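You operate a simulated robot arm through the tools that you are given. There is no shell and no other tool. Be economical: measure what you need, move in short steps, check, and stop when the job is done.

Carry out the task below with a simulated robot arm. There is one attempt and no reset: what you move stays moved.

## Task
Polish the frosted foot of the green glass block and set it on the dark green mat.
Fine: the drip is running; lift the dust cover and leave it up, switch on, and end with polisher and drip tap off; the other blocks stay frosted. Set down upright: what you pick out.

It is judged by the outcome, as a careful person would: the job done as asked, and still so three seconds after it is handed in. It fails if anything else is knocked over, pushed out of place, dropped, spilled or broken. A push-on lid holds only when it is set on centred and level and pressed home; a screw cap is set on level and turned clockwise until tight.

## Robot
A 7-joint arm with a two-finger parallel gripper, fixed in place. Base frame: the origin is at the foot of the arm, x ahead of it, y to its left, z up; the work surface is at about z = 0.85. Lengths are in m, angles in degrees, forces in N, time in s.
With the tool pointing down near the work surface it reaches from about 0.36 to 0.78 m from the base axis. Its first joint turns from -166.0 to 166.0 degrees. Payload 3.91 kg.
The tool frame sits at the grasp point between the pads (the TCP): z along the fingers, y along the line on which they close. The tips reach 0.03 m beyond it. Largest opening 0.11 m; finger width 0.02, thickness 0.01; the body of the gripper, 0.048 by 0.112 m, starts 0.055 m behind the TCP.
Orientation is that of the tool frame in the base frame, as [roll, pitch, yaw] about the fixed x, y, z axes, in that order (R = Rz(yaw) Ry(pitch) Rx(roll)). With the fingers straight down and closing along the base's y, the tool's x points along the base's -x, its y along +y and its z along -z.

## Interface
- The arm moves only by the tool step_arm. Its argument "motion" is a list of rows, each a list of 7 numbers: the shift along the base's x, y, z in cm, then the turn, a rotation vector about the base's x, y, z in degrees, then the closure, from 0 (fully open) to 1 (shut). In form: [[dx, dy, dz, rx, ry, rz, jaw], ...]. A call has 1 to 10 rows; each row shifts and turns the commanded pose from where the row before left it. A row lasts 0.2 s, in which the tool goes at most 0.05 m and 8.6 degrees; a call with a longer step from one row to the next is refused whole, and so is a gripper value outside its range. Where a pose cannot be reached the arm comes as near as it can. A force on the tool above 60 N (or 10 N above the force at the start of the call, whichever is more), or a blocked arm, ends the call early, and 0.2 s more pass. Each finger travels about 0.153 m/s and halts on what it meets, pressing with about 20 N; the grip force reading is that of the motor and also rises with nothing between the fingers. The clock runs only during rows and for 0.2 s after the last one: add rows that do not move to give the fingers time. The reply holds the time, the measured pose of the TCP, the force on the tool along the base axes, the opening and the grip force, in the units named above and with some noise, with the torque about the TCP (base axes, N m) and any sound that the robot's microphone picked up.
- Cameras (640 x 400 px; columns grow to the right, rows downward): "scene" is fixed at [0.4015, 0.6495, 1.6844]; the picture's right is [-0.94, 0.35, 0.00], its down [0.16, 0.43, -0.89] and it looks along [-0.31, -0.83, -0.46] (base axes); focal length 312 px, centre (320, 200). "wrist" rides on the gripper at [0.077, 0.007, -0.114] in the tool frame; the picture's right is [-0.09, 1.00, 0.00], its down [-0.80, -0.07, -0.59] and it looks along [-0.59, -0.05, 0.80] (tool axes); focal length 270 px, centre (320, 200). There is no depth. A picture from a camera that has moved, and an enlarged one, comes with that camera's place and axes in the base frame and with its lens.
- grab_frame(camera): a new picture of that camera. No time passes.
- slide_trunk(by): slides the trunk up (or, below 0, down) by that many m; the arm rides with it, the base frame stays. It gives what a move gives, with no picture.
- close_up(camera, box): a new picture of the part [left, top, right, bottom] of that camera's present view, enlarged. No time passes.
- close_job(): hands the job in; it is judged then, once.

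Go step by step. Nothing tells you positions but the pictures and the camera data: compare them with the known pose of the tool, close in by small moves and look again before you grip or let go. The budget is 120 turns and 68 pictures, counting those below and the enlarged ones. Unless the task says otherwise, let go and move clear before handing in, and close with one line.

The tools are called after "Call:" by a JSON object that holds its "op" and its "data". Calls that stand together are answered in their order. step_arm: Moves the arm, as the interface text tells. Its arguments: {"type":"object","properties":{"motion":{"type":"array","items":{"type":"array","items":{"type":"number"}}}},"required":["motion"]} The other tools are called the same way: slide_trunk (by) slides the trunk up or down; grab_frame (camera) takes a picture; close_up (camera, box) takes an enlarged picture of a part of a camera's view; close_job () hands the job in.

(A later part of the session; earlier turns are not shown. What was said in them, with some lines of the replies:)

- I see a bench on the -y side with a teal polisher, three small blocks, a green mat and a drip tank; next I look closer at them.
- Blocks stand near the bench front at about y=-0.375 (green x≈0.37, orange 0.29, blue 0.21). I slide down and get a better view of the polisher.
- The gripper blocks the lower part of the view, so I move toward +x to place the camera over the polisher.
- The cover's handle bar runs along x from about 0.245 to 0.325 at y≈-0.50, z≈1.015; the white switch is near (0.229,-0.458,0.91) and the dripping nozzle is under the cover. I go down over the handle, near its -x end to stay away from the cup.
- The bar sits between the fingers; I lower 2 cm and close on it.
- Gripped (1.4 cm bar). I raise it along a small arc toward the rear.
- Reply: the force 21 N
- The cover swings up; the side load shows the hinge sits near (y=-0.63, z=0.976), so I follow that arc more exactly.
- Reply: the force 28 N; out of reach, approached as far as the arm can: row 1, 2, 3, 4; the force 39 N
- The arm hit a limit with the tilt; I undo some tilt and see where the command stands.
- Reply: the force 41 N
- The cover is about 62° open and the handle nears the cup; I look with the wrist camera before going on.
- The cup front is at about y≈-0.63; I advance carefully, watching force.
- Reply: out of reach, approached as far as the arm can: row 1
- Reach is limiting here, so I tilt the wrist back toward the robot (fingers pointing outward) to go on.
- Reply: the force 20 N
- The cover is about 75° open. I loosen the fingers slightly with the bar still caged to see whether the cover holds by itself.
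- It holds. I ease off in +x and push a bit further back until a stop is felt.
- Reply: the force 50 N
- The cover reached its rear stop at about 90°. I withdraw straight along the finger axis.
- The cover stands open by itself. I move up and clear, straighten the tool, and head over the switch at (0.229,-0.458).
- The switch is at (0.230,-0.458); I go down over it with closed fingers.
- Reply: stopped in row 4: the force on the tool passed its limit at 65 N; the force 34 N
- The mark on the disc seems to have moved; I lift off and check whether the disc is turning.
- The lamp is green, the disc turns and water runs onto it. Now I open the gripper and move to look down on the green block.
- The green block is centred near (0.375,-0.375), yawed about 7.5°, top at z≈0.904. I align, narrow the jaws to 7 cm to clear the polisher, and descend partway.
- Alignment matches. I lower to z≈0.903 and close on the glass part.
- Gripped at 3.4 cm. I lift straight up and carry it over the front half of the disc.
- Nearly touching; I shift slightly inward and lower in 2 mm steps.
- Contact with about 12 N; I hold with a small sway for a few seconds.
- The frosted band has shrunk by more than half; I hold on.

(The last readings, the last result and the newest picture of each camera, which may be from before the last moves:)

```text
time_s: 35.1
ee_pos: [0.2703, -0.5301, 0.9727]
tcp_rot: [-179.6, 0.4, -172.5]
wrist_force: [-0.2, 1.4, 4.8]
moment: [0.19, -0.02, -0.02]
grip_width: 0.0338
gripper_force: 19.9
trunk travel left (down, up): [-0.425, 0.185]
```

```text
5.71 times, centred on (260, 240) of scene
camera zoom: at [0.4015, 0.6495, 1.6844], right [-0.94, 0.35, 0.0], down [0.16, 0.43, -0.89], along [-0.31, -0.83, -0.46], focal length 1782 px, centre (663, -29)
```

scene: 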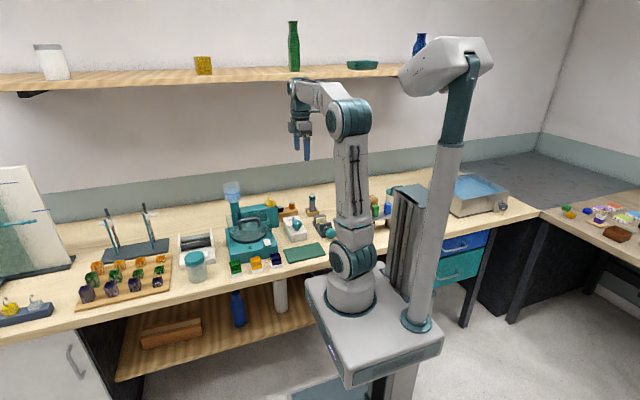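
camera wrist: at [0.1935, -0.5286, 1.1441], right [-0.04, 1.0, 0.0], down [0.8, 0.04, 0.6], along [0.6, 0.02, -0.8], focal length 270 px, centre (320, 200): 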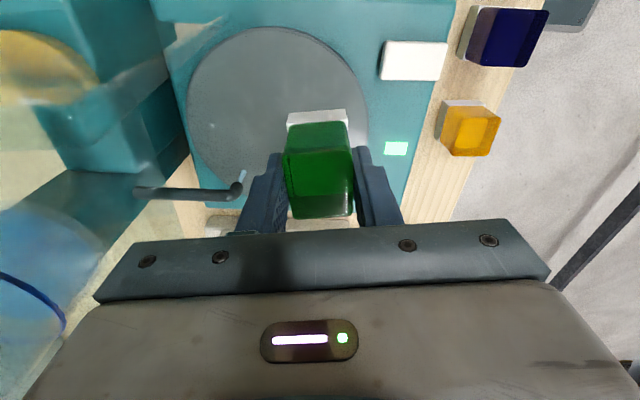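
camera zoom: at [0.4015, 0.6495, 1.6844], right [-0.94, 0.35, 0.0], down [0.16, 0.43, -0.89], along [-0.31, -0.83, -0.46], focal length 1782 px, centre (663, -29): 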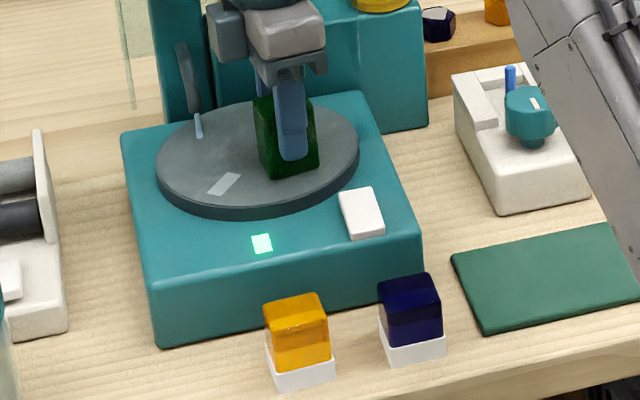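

The frost is gone. I lift off and carry the block toward the mat (centre near (0.08,-0.41)).

Call:
{"op": "step_arm", "data": {"motion": [[0, 0, 2, 0, 0, 0, 0.75], [0, 0, 4, 0, 0, 0, 0.75], [0, 0, 2, 0, 0, 0, 0.75], [-3.4, 2.4, 0, 0, 0, 0, 0.75], [-3.4, 2.4, 0, 0, 0, 0, 0.75], [-3.4, 2.4, 0, 0, 0, 0, 0.75], [-3.4, 2.4, 0, 0, 0, 0, 0.75], [-3.2, 2.4, 0, 0, 0, 0, 0.75]]}}

Call:
{"op": "grab_frame", "data": {"camera": "wrist"}}

Call:
{"op": "close_up", "data": {"camera": "scene", "box": [235, 185, 355, 275]}}

```text
time_s: 36.0
ee_pos: [0.2708, -0.532, 1.0276]
tcp_rot: [178.0, -0.1, -172.8]
wrist_force: [-4.1, -12.8, -44.4]
moment: [3.79, -1.19, -0.03]
grip_width: 0.0333
gripper_force: 19.8
trunk travel left (down, up): [-0.425, 0.185]
stopped in row 3: the force on the tool passed its limit at 70 N (the readings are from after the stop); the commanded pose is now the measured one
```

```text
28 pictures are left
camera wrist: at [0.1932, -0.5405, 1.1446], right [-0.04, 1.0, 0.04], down [0.81, 0.01, 0.59], along [0.59, 0.05, -0.81], focal length 270 px, centre (320, 200)
```

wrist: 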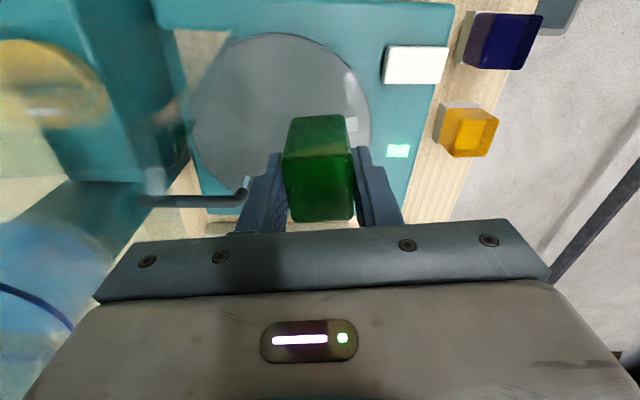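

```text
4.44 times, centred on (295, 230) of scene
camera zoom: at [0.4015, 0.6495, 1.6844], right [-0.94, 0.35, 0.0], down [0.16, 0.43, -0.89], along [-0.31, -0.83, -0.46], focal length 1386 px, centre (431, 67)
```

zoom: 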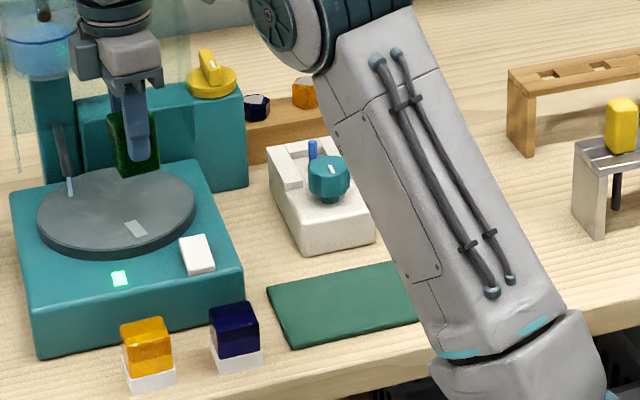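

Something above obstructs the lift; I look at the cover and wrist area.

Call:
{"op": "close_up", "data": {"camera": "scene", "box": [200, 80, 330, 240]}}

```text
2.50 times, centred on (265, 160) of scene
camera zoom: at [0.4015, 0.6495, 1.6844], right [-0.94, 0.35, 0.0], down [0.16, 0.43, -0.89], along [-0.31, -0.83, -0.46], focal length 780 px, centre (458, 300)
```

zoom: 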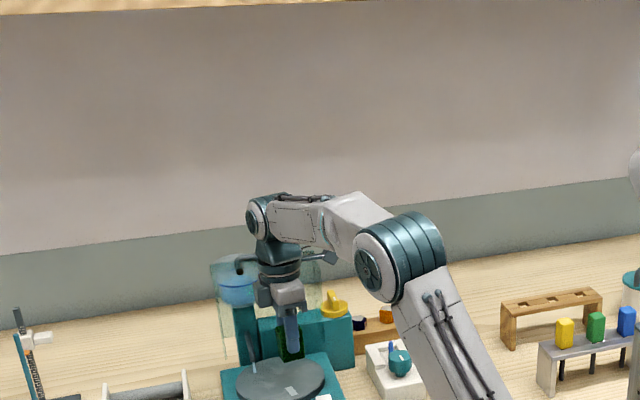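

The open cover's front wall overhangs the gripper body. I lower a little, move out toward +y, then rise.

Call:
{"op": "step_arm", "data": {"motion": [[0, 0, -1.5, 0, 0, 0, 0.75], [0, 1.5, 0, -1, 0, 0, 0.75], [0, 2.5, 0, -1, 0, 0, 0.75], [0, 3, 0, 0, 0, 0, 0.75]]}}

Call:
{"op": "close_up", "data": {"camera": "scene", "box": [215, 155, 315, 260]}}

```text
time_s: 37.0
ee_pos: [0.2705, -0.4589, 1.0248]
tcp_rot: [-179.0, -0.1, -172.8]
wrist_force: [1.0, -0.1, -1.5]
moment: [0.0, 0.06, 0.02]
grip_width: 0.0337
gripper_force: 19.6
trunk travel left (down, up): [-0.425, 0.185]
```

```text
3.81 times, centred on (265, 208) of scene
camera zoom: at [0.4015, 0.6495, 1.6844], right [-0.94, 0.35, 0.0], down [0.16, 0.43, -0.89], along [-0.31, -0.83, -0.46], focal length 1188 px, centre (530, 171)
```

zoom: 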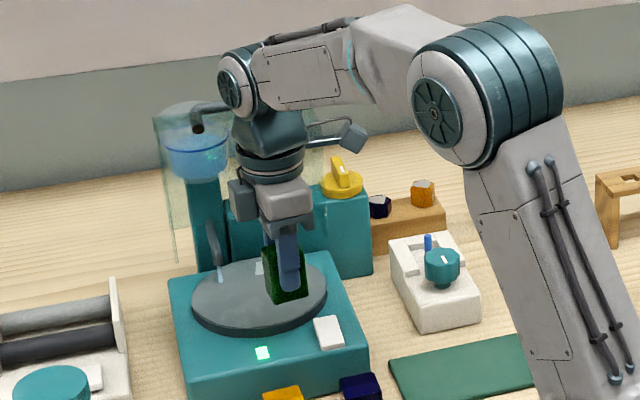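

Clear, and the cover is still up. On to the mat.

Call:
{"op": "step_arm", "data": {"motion": [[0, 0, 2, 0.7, 0, 0, 0.75], [-3.4, 1, 1, 0, 0, 0, 0.75], [-3.4, 1, 0, 0, 0, 0, 0.75], [-3.4, 1, 0, 0, 0, 0, 0.75], [-3.4, 1, 0, 0, 0, 0, 0.75], [-3.4, 0.9, 0, 0, 0, 0, 0.75]]}}

Call:
{"op": "grab_frame", "data": {"camera": "wrist"}}

Call:
{"op": "close_up", "data": {"camera": "scene", "box": [235, 175, 375, 280]}}

```text
time_s: 38.4
ee_pos: [0.1007, -0.4136, 1.055]
tcp_rot: [-179.7, 0.1, -172.6]
wrist_force: [0.2, 0.1, -1.6]
moment: [0.01, 0.02, 0.0]
grip_width: 0.0339
gripper_force: 19.5
trunk travel left (down, up): [-0.425, 0.185]
```

```text
24 pictures are left
camera wrist: at [0.0232, -0.4172, 1.1686], right [-0.04, 1.0, -0.01], down [0.8, 0.04, 0.59], along [0.59, 0.02, -0.8], focal length 270 px, centre (320, 200)
```

wrist: 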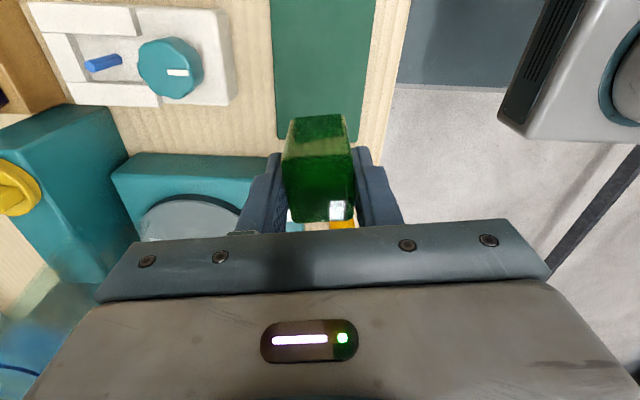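

```text
3.81 times, centred on (305, 228) of scene
camera zoom: at [0.4015, 0.6495, 1.6844], right [-0.94, 0.35, 0.0], down [0.16, 0.43, -0.89], along [-0.31, -0.83, -0.46], focal length 1188 px, centre (377, 95)
```

zoom: 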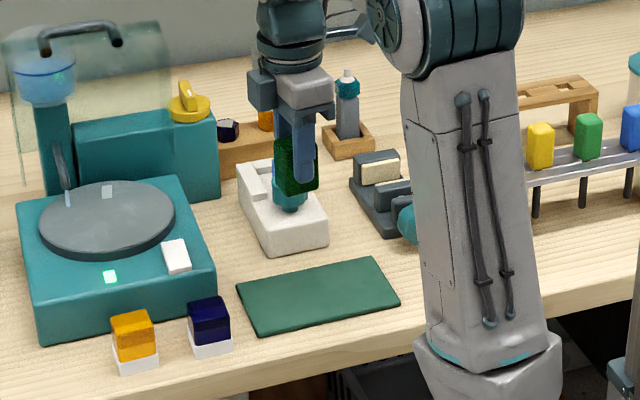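

The mat spans about x 0–0.163, y -0.468 to -0.367. I centre and lower.

Call:
{"op": "step_arm", "data": {"motion": [[-1, -0.3, -3, 0, 0, 0, 0.75], [0, 0, -4, 0, 0, 0, 0.75], [0, 0, -4, 0, 0, 0, 0.75], [0, 0, -2, 0, 0, 0, 0.75], [0, 0, -0.5, 0, 0, 0, 0.75], [0, 0, -0.4, 0, 0, 0, 0.75]]}}

Call:
{"op": "step_arm", "data": {"motion": [[0, 0, -0.2, 0, 0, 0, 0.75], [0, 0, -0.2, 0, 0, 0, 0.75]]}}

Call:
{"op": "close_up", "data": {"camera": "scene", "box": [275, 215, 365, 280]}}

```text
time_s: 39.8
ee_pos: [0.0911, -0.415, 0.9137]
tcp_rot: [-179.7, -0.1, -172.7]
wrist_force: [0.3, -0.7, -1.3]
moment: [-0.03, 0.0, 0.03]
grip_width: 0.0338
gripper_force: 19.9
trunk travel left (down, up): [-0.425, 0.185]
```

```text
time_s: 40.4
ee_pos: [0.0915, -0.4142, 0.9096]
tcp_rot: [-179.7, -0.1, -172.8]
wrist_force: [0.6, -0.2, -1.5]
moment: [0.0, 0.0, 0.04]
grip_width: 0.0338
gripper_force: 19.9
trunk travel left (down, up): [-0.425, 0.185]
```

```text
6.15 times, centred on (320, 248) of scene
camera zoom: at [0.4015, 0.6495, 1.6844], right [-0.94, 0.35, 0.0], down [0.16, 0.43, -0.89], along [-0.31, -0.83, -0.46], focal length 1919 px, centre (320, -92)
```

zoom: 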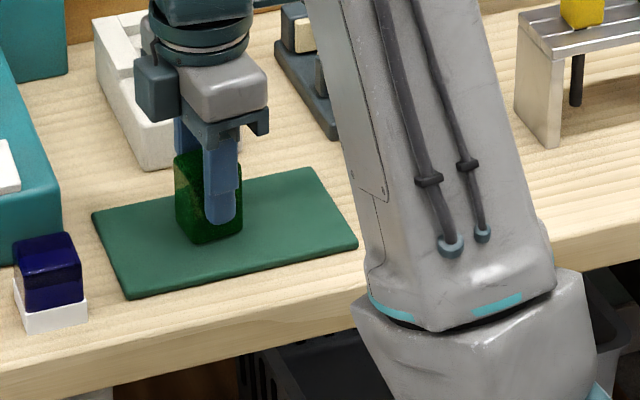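

Almost down; the foot is clear green. I lower until it touches.

Call:
{"op": "step_arm", "data": {"motion": [[0, 0, -0.2, 0, 0, 0, 0.75], [0, 0, -0.15, 0, 0, 0, 0.75]]}}

Call:
{"op": "step_arm", "data": {"motion": [[0, 0, -0.15, 0, 0, 0, 0.75], [0, 0, 0, 0, 0, 0, 0.75]]}}

```text
time_s: 41.0
ee_pos: [0.0902, -0.414, 0.9076]
tcp_rot: [-179.6, -0.1, -172.6]
wrist_force: [-0.3, -1.2, 9.6]
moment: [0.23, -0.23, 0.0]
grip_width: 0.0343
gripper_force: 20.1
trunk travel left (down, up): [-0.425, 0.185]
```

```text
time_s: 41.5
ee_pos: [0.0903, -0.4152, 0.9062]
tcp_rot: [-179.7, -0.1, -172.8]
wrist_force: [0.2, -1.5, 11.6]
moment: [0.14, 0.03, -0.02]
grip_width: 0.034
gripper_force: 19.6
trunk travel left (down, up): [-0.425, 0.185]
```

Contact made; I release slowly and rise.

Call:
{"op": "step_arm", "data": {"motion": [[0, 0, 0.1, 0, 0, 0, 0.6], [0, 0, 0, 0, 0, 0, 0.4], [0, 0, 0, 0, 0, 0, 0.3], [0, 0, 2, 0, 0, 0, 0.3], [0, 0, 4, 0, 0, 0, 0.3], [0, 0, 4, 0, 0, 0, 0.3], [0, 0, 4, 0, 0, 0, 0.3]]}}

Call:
{"op": "close_up", "data": {"camera": "scene", "box": [215, 175, 365, 285]}}

```text
time_s: 43.1
ee_pos: [0.0881, -0.417, 1.0453]
tcp_rot: [-179.8, -0.1, -172.8]
wrist_force: [-0.1, 0.3, -0.8]
moment: [0.0, -0.03, 0.03]
grip_width: 0.077
gripper_force: 0.0
trunk travel left (down, up): [-0.425, 0.185]
```

```text
3.64 times, centred on (290, 230) of scene
camera zoom: at [0.4015, 0.6495, 1.6844], right [-0.94, 0.35, 0.0], down [0.16, 0.43, -0.89], along [-0.31, -0.83, -0.46], focal length 1134 px, centre (429, 91)
```

zoom: 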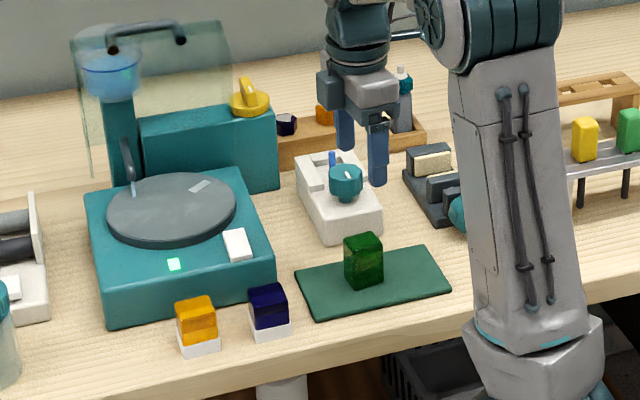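

Block is upright on the mat. Now I go press the switch off, same spot as before.

Call:
{"op": "step_arm", "data": {"motion": [[3.5, -1, 0, 0, 0, -2.5, 0.7], [3.5, -1, 0, 0, 0, -2.5, 1], [3.5, -1, 0, 0, 0, -2.5, 1], [3.7, -1, 0, 0, 0, 0, 1], [0, 0, -4, 0, 0, 0, 1], [0, 0, -3, 0, 0, 0, 1]]}}

Call:
{"op": "step_arm", "data": {"motion": [[0, 0, -1, 0, 0, 0, 1], [0, 0, -0.8, 0, 0, 0, 1], [0, 0, -0.5, 0, 0, 0, 1], [0, 0, -0.4, 0, 0, 0, 1], [0, 0, -0.3, 0, 0, 0, 1]]}}

Call:
{"op": "close_up", "data": {"camera": "scene", "box": [215, 175, 315, 280]}}

```text
time_s: 44.5
ee_pos: [0.2312, -0.456, 0.9752]
tcp_rot: [-179.8, 0.0, 179.9]
wrist_force: [0.4, 0.0, -0.4]
moment: [0.03, -0.01, 0.02]
grip_width: 0.0
gripper_force: 19.9
trunk travel left (down, up): [-0.425, 0.185]
```

```text
time_s: 45.8
ee_pos: [0.2316, -0.4569, 0.9504]
tcp_rot: [-179.3, 0.1, 179.9]
wrist_force: [0.4, -6.1, 38.0]
moment: [-0.23, 0.35, -0.01]
grip_width: 0.0002
gripper_force: 20.2
trunk travel left (down, up): [-0.425, 0.185]
```

```text
3.81 times, centred on (265, 228) of scene
camera zoom: at [0.4015, 0.6495, 1.6844], right [-0.94, 0.35, 0.0], down [0.16, 0.43, -0.89], along [-0.31, -0.83, -0.46], focal length 1188 px, centre (530, 95)
```

zoom: 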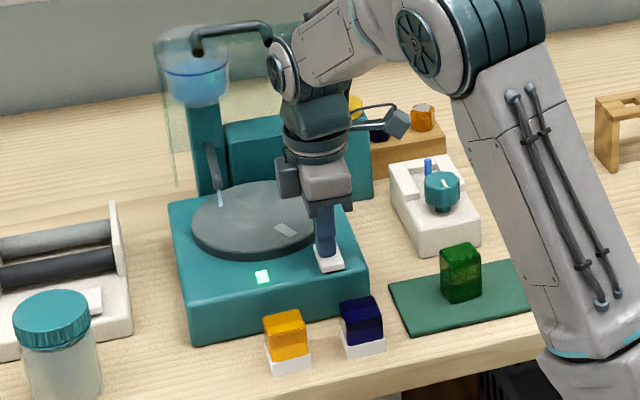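

Call:
{"op": "step_arm", "data": {"motion": [[0, 0, 1, 0, 0, 0, 1], [0, 0, 2, 0, 0, 0, 1], [0, 0, 3, 0, 0, 0, 1]]}}

Call:
{"op": "close_up", "data": {"camera": "scene", "box": [215, 175, 315, 280]}}

```text
time_s: 46.5
ee_pos: [0.2333, -0.4553, 1.0053]
tcp_rot: [-179.9, -0.1, 179.8]
wrist_force: [0.2, 0.6, -0.7]
moment: [0.0, -0.01, 0.04]
grip_width: 0.0
gripper_force: 19.5
trunk travel left (down, up): [-0.425, 0.185]
```

```text
3.81 times, centred on (265, 228) of scene
camera zoom: at [0.4015, 0.6495, 1.6844], right [-0.94, 0.35, 0.0], down [0.16, 0.43, -0.89], along [-0.31, -0.83, -0.46], focal length 1188 px, centre (530, 95)
```

zoom: 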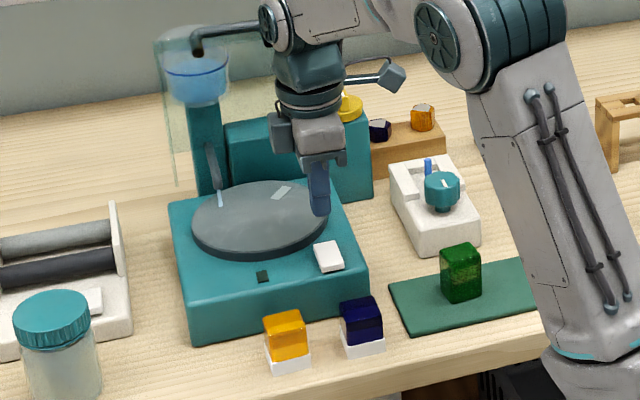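

The polisher is off. Next the yellow tap, around (0.16,-0.68,0.985); I move to look at it from above.

Call:
{"op": "step_arm", "data": {"motion": [[-2, 1, 3, 0, 0, 0, 1], [-3, 0, 4, 0, 0, 0, 1], [-4, -2, 3, 0, 0, 0, 1], [-3, -4, 0, 0, 0, 0, 1], [0, -4, 0, 0, 0, 0, 1]]}}

Call:
{"op": "grab_frame", "data": {"camera": "wrist"}}

```text
refused: row 3 steps farther than a row can; nothing moved
```

```text
18 pictures are left
camera wrist: at [0.1564, -0.4492, 1.1204], right [0.09, 1.0, 0.0], down [0.8, -0.07, 0.59], along [0.59, -0.06, -0.8], focal length 270 px, centre (320, 200)
```

wrist: 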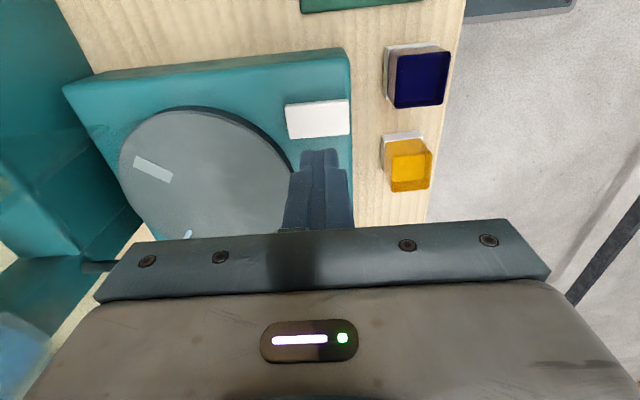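

Call:
{"op": "step_arm", "data": {"motion": [[-2, 1, 3, 0, 0, 0, 1], [-3, 0, 3, 0, 0, 0, 1], [-3, -1, 3, 0, 0, 0, 1], [-3, -3, 1, 0, 0, 0, 1], [-2, -4, 0, 0, 0, 0, 1], [0, -3, 0, 0, 0, 0, 1]]}}

Call:
{"op": "grab_frame", "data": {"camera": "wrist"}}

```text
time_s: 48.0
ee_pos: [0.1035, -0.557, 1.1077]
tcp_rot: [-179.9, -0.1, 179.8]
wrist_force: [-1.5, -0.5, -0.1]
moment: [-0.01, 0.02, -0.02]
grip_width: 0.0001
gripper_force: 20.2
trunk travel left (down, up): [-0.425, 0.185]
```

```text
17 pictures are left
camera wrist: at [0.0264, -0.5514, 1.222], right [0.09, 1.0, 0.0], down [0.8, -0.07, 0.59], along [0.59, -0.06, -0.8], focal length 270 px, centre (320, 200)
```

wrist: 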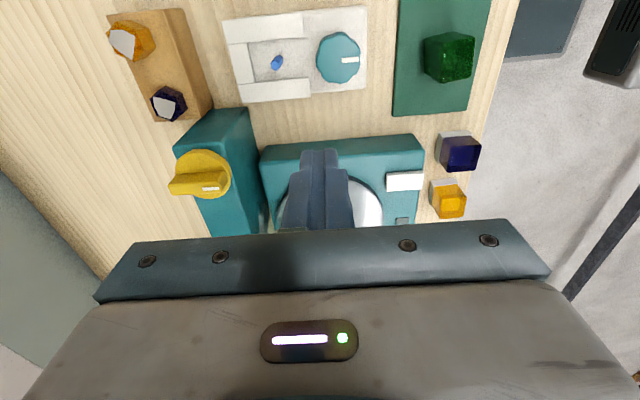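

Call:
{"op": "close_up", "data": {"camera": "wrist", "box": [130, 90, 290, 220]}}

Call:
{"op": "close_up", "data": {"camera": "scene", "box": [225, 175, 295, 235]}}

```text
3.08 times, centred on (210, 155) of wrist
camera zoom: at [0.0264, -0.5514, 1.222], right [0.09, 1.0, 0.0], down [0.8, -0.07, 0.59], along [0.59, -0.06, -0.8], focal length 832 px, centre (658, 338)
```

zoom: 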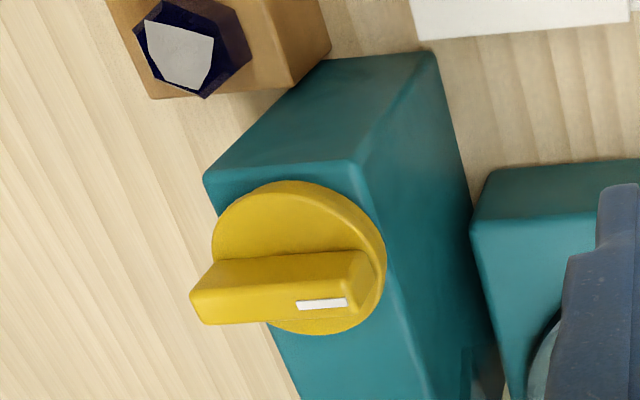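

```text
6.67 times, centred on (260, 205) of scene
camera zoom: at [0.4015, 0.6495, 1.6844], right [-0.94, 0.35, 0.0], down [0.16, 0.43, -0.89], along [-0.31, -0.83, -0.46], focal length 2079 px, centre (720, 167)
```

zoom: 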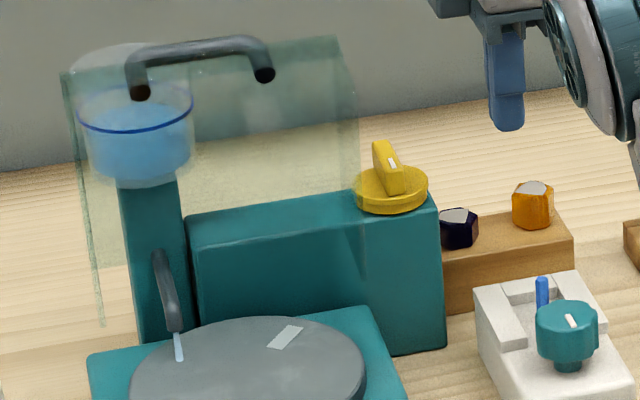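

The tap's fin lies along y with its mark at the +y end (0.161,-0.671,1.003). I test whether the arm reaches there with the tool upright.

Call:
{"op": "step_arm", "data": {"motion": [[1, -4, 0, 0, 0, 0, 1], [1, -4, 0, 0, 0, 0, 1], [1, -3, 0, 0, 0, 0, 1], [0, -2, -1, 0, 0, 0, 1]]}}

```text
time_s: 49.0
ee_pos: [0.1248, -0.6559, 1.0918]
tcp_rot: [-179.9, -0.1, 179.7]
wrist_force: [0.4, 0.5, 0.6]
moment: [-0.01, 0.01, 0.0]
grip_width: 0.0
gripper_force: 20.4
out of reach, approached as far as the arm can: row 3, 4
trunk travel left (down, up): [-0.425, 0.185]
```

Just short. Raising the trunk may extend the reach at this height; I raise it and come down again.

Call:
{"op": "slide_trunk", "data": {"by": 0.16}}

Call:
{"op": "step_arm", "data": {"motion": [[0, 0, -4, 0, 0, 0, 1], [0, 0, -4, 0, 0, 0, 1], [0, 0, -4, 0, 0, 0, 1], [0, 0, -3, 0, 0, 0, 1], [0, -2, 0, 0, 0, 0, 1], [0, -2, 0, 0, 0, 0, 1]]}}

```text
time_s: 50.8
ee_pos: [0.1235, -0.6556, 1.2523]
tcp_rot: [-179.8, -0.1, 179.8]
wrist_force: [-0.9, -0.5, 0.2]
moment: [0.01, 0.0, 0.0]
grip_width: 0.0
gripper_force: 20.1
trunk travel left (down, up): [-0.585, 0.025]
```

```text
time_s: 52.2
ee_pos: [0.125, -0.6994, 1.1019]
tcp_rot: [-179.8, 0.1, 179.9]
wrist_force: [-0.1, -0.2, 0.2]
moment: [0.03, -0.03, -0.04]
grip_width: 0.0
gripper_force: 19.7
trunk travel left (down, up): [-0.585, 0.025]
```

Now it reaches. I turn the tool +90° about z so the fingers close along x on the fin, camera toward the wall.

Call:
{"op": "step_arm", "data": {"motion": [[0, 0, 0, 0, 0, 8.2, 0.8], [0, 0, 0, 0, 0, 8.2, 0.6], [0, 0, 0, 0, 0, 8.2, 0.5], [0, 0, 0, 0, 0, 8.2, 0.5], [0, 0, 0, 0, 0, 8.2, 0.5], [0, 0, 0, 0, 0, 8.2, 0.5], [0, 0, 0, 0, 0, 8.2, 0.5], [0, 0, 0, 0, 0, 8.2, 0.5], [0, 0, 0, 0, 0, 8.2, 0.5], [0, 0, 0, 0, 0, 8.2, 0.5]]}}

Call:
{"op": "step_arm", "data": {"motion": [[0, 0, 0, 0, 0, 8, 0.5], [1.5, 0.5, 0, 0, 0, 0, 0.5], [1.5, 0.5, 0, 0, 0, 0, 0.5]]}}

Call:
{"op": "grab_frame", "data": {"camera": "wrist"}}

Call:
{"op": "close_up", "data": {"camera": "scene", "box": [215, 150, 305, 230]}}

```text
time_s: 54.4
ee_pos: [0.125, -0.6959, 1.102]
tcp_rot: [-179.8, 0.1, -98.0]
wrist_force: [0.7, -0.5, 0.2]
moment: [0.02, 0.0, -0.03]
grip_width: 0.0551
gripper_force: 0.1
trunk travel left (down, up): [-0.585, 0.025]
```

```text
time_s: 55.2
ee_pos: [0.153, -0.6856, 1.1007]
tcp_rot: [-179.7, 0.0, -90.1]
wrist_force: [-0.5, 0.0, 0.7]
moment: [-0.01, 0.03, 0.0]
grip_width: 0.0548
gripper_force: 0.0
trunk travel left (down, up): [-0.585, 0.025]
```

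```text
14 pictures are left
camera wrist: at [0.1458, -0.7633, 1.2158], right [-1.0, 0.09, 0.0], down [0.07, 0.8, 0.59], along [0.06, 0.59, -0.8], focal length 270 px, centre (320, 200)
```

wrist: 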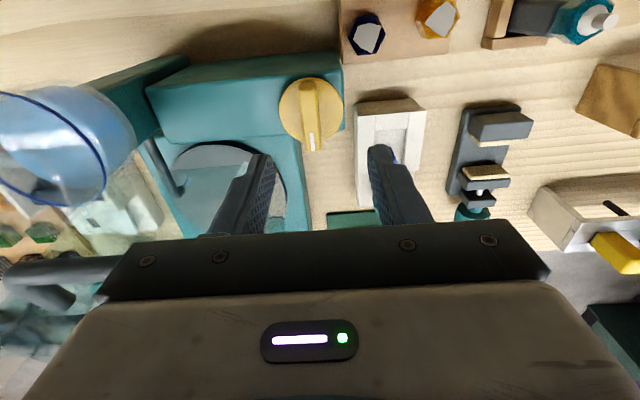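

```text
5.00 times, centred on (260, 190) of scene
camera zoom: at [0.4015, 0.6495, 1.6844], right [-0.94, 0.35, 0.0], down [0.16, 0.43, -0.89], along [-0.31, -0.83, -0.46], focal length 1559 px, centre (620, 250)
```

zoom: 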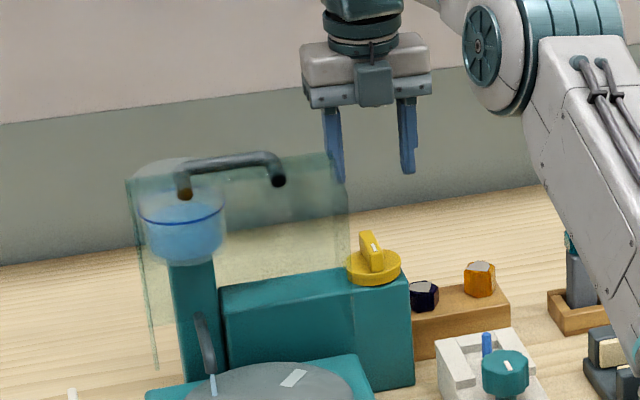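

The fin centre is at (0.162,-0.693), top z≈1.007. I move over it and lower.

Call:
{"op": "step_arm", "data": {"motion": [[0.9, -0.7, 0, 0, 0, 0, 0.6], [0, 0, -3, 0, 0, 0, 0.6], [0, 0, -3, 0, 0, 0, 0.6], [0, 0, -1, 0, 0, 0, 0.6]]}}

Call:
{"op": "close_up", "data": {"camera": "wrist", "box": [180, 60, 460, 240]}}

Call:
{"op": "close_up", "data": {"camera": "scene", "box": [215, 150, 305, 230]}}

```text
time_s: 56.2
ee_pos: [0.1631, -0.6938, 1.0321]
tcp_rot: [-179.7, -0.1, -90.2]
wrist_force: [0.6, -0.1, 0.5]
moment: [0.0, -0.01, 0.03]
grip_width: 0.0438
gripper_force: 0.0
trunk travel left (down, up): [-0.585, 0.025]
```

```text
2.22 times, centred on (320, 150) of wrist
camera zoom: at [0.1555, -0.7709, 1.1476], right [-1.0, 0.09, 0.0], down [0.07, 0.8, 0.59], along [0.06, 0.59, -0.8], focal length 601 px, centre (320, 311)
```

zoom: 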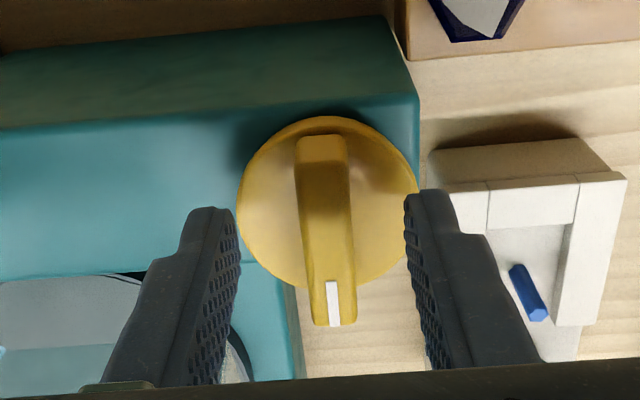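

```text
5.00 times, centred on (260, 190) of scene
camera zoom: at [0.4015, 0.6495, 1.6844], right [-0.94, 0.35, 0.0], down [0.16, 0.43, -0.89], along [-0.31, -0.83, -0.46], focal length 1559 px, centre (620, 250)
```

zoom: 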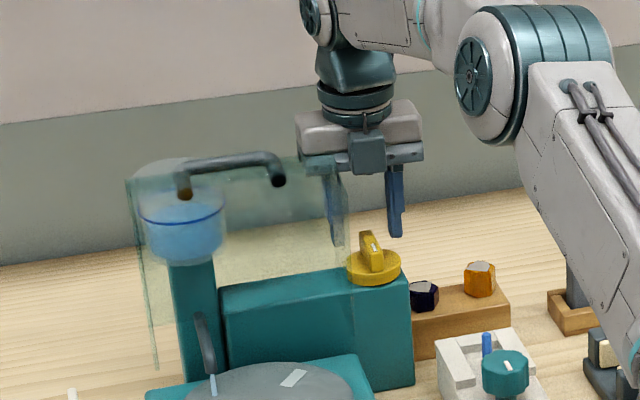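

Call:
{"op": "step_arm", "data": {"motion": [[0, 0, -0.7, 0, 0, 0, 0.6], [0, 0, -0.5, 0, 0, 0, 0.6], [0, 0, 0, 0, 0, 0, 0.8], [0, 0, 0, 0, 0, 0, 0.95], [0, 0, 0, 0, 0, 0, 0.95]]}}

```text
time_s: 57.4
ee_pos: [0.1624, -0.6928, 1.0195]
tcp_rot: [-179.8, 0.1, -90.1]
wrist_force: [-5.8, 1.0, -0.6]
moment: [0.05, 0.45, 0.03]
grip_width: 0.0136
gripper_force: 44.9
trunk travel left (down, up): [-0.585, 0.025]
```

Gripped the 1.4 cm fin. I turn it clockwise a little (-z) and feel the torque.

Call:
{"op": "step_arm", "data": {"motion": [[0, 0, 0, 0, 0, -5, 0.95], [0, 0, 0, 0, 0, -5, 0.95], [0, 0, 0, 0, 0, -5, 0.95]]}}

Call:
{"op": "close_up", "data": {"camera": "scene", "box": [215, 170, 305, 250]}}

```text
time_s: 58.2
ee_pos: [0.1594, -0.6926, 1.0213]
tcp_rot: [-179.8, 0.0, -105.3]
wrist_force: [-14.5, 9.1, 6.3]
moment: [1.56, 0.42, 0.15]
grip_width: 0.0139
gripper_force: 44.4
trunk travel left (down, up): [-0.585, 0.025]
```

```text
5.00 times, centred on (260, 210) of scene
camera zoom: at [0.4015, 0.6495, 1.6844], right [-0.94, 0.35, 0.0], down [0.16, 0.43, -0.89], along [-0.31, -0.83, -0.46], focal length 1559 px, centre (620, 150)
```

zoom: 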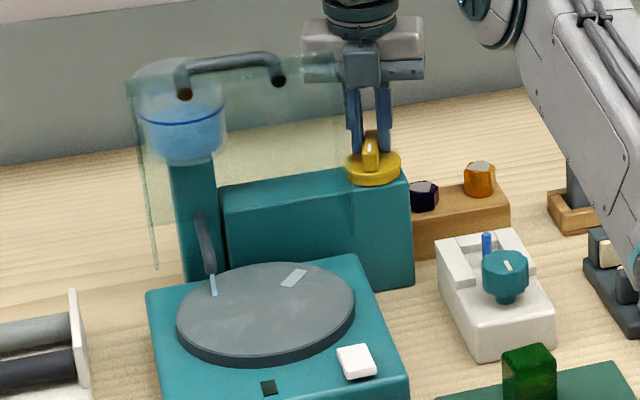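

It turns easily clockwise. I ease the sideways load and continue.

Call:
{"op": "step_arm", "data": {"motion": [[-0.3, 0.2, 0.1, 0, 0, -6, 0.95], [0, 0, 0, 0, 0, -8, 0.95], [0, 0, 0, 0, 0, -8, 0.95], [0, 0, 0, 0, 0, -8, 0.95]]}}

Call:
{"op": "step_arm", "data": {"motion": [[0, 0, 0, 0, 0, -8, 0.95], [0, 0, 0, 0, 0, -8, 0.95], [0, 0, 0, 0, 0, -8, 0.95]]}}

Call:
{"op": "close_up", "data": {"camera": "scene", "box": [215, 170, 305, 250]}}

```text
time_s: 59.2
ee_pos: [0.1571, -0.6901, 1.0202]
tcp_rot: [-179.8, -0.1, -135.4]
wrist_force: [-20.7, 5.4, 0.4]
moment: [-0.54, 1.39, 0.13]
grip_width: 0.0138
gripper_force: 45.1
trunk travel left (down, up): [-0.585, 0.025]
```

```text
time_s: 60.0
ee_pos: [0.1559, -0.6868, 1.022]
tcp_rot: [179.9, 0.1, -159.5]
wrist_force: [-31.0, 24.9, -3.9]
moment: [0.61, 0.71, 0.25]
grip_width: 0.0137
gripper_force: 45.1
trunk travel left (down, up): [-0.585, 0.025]
```

```text
5.00 times, centred on (260, 210) of scene
camera zoom: at [0.4015, 0.6495, 1.6844], right [-0.94, 0.35, 0.0], down [0.16, 0.43, -0.89], along [-0.31, -0.83, -0.46], focal length 1559 px, centre (620, 150)
```

zoom: 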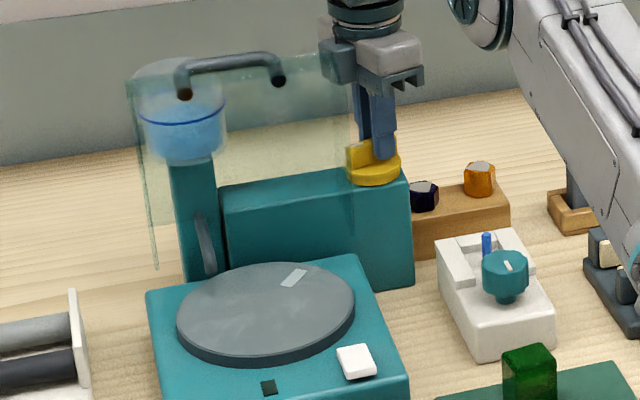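

The drip has stopped and the disc stands still. I ease the load and turn the last 20° toward the end stop.

Call:
{"op": "step_arm", "data": {"motion": [[-0.4, 0.3, 0, 0, 0, 0, 0.95], [0, 0.1, 0, 0, 0, -7, 0.95], [0, 0.1, 0, 0, 0, -7, 0.95], [0, 0, 0, 0, 0, -6, 0.95]]}}

```text
time_s: 61.0
ee_pos: [0.1558, -0.6855, 1.0208]
tcp_rot: [-179.7, 0.1, -179.0]
wrist_force: [-18.8, 8.6, -1.5]
moment: [0.48, 1.16, 0.03]
grip_width: 0.0139
gripper_force: 44.8
trunk travel left (down, up): [-0.585, 0.025]
```

Turned a full 90°. I release, rise straight up and move clear.

Call:
{"op": "step_arm", "data": {"motion": [[0, 0, 0, 0, 0, 0, 0.75], [0, 0, 0, 0, 0, 0, 0.65], [0, 0, 2, 0, 0, 0, 0.65], [0, 0, 4, 0, 0, 0, 0.65], [0, 0, 4, 0, 0, 0, 0.65], [-1, 1, 4, 0, 0, 0, 0.65], [-2, 3, 3, 0, 0, 0, 0.65], [-2, 4, 0, 0, 0, 0, 0.65], [-2, 4, 0, 0, 0, 0, 0.65], [0, 4, 0, 0, 0, 0, 0.65]]}}

Call:
{"op": "close_up", "data": {"camera": "scene", "box": [170, 150, 370, 285]}}

Call:
{"op": "grab_frame", "data": {"camera": "wrist"}}

```text
time_s: 63.2
ee_pos: [0.0859, -0.5256, 1.1902]
tcp_rot: [-179.7, 0.1, -179.1]
wrist_force: [-0.3, -0.2, 0.6]
moment: [0.0, -0.01, -0.01]
grip_width: 0.0385
gripper_force: 0.1
trunk travel left (down, up): [-0.585, 0.025]
```

```text
2.96 times, centred on (270, 218) of scene
camera zoom: at [0.4015, 0.6495, 1.6844], right [-0.94, 0.35, 0.0], down [0.16, 0.43, -0.89], along [-0.31, -0.83, -0.46], focal length 924 px, centre (468, 148)
```

zoom: 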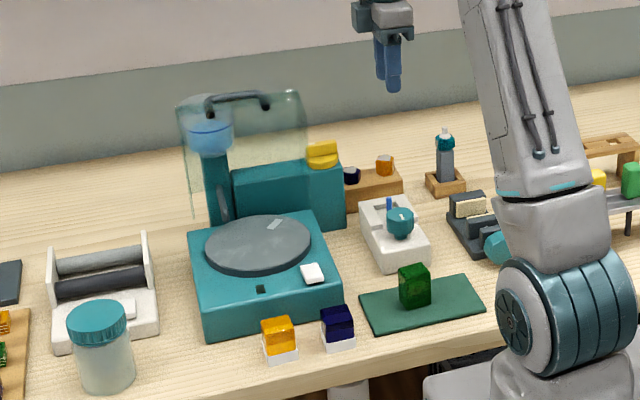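

```text
7 pictures are left
camera wrist: at [0.0088, -0.5213, 1.3044], right [0.07, 1.0, -0.01], down [0.8, -0.06, 0.59], along [0.59, -0.05, -0.8], focal length 270 px, centre (320, 200)
```

wrist: 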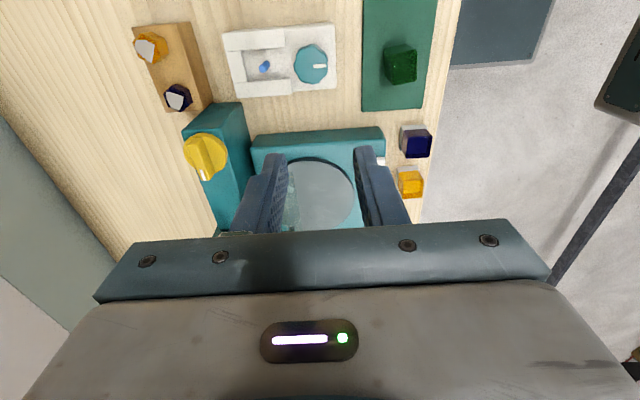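

I see the clear green block upright on the mat, the cover up, the lamp dark, the drip stopped, the other blocks untouched and the arm clear, so I hand in.

Call:
{"op": "close_job", "data": {}}

```text
The job is handed in.
```

The green block's foot is polished clear and it stands upright on the dark green mat; the cover is up, polisher and drip tap are off, and the other blocks are still frosted (on the way, the gripper hit the raised cover from below and the arm stopped at 70 N, but pictures afterwards showed nothing out of place).
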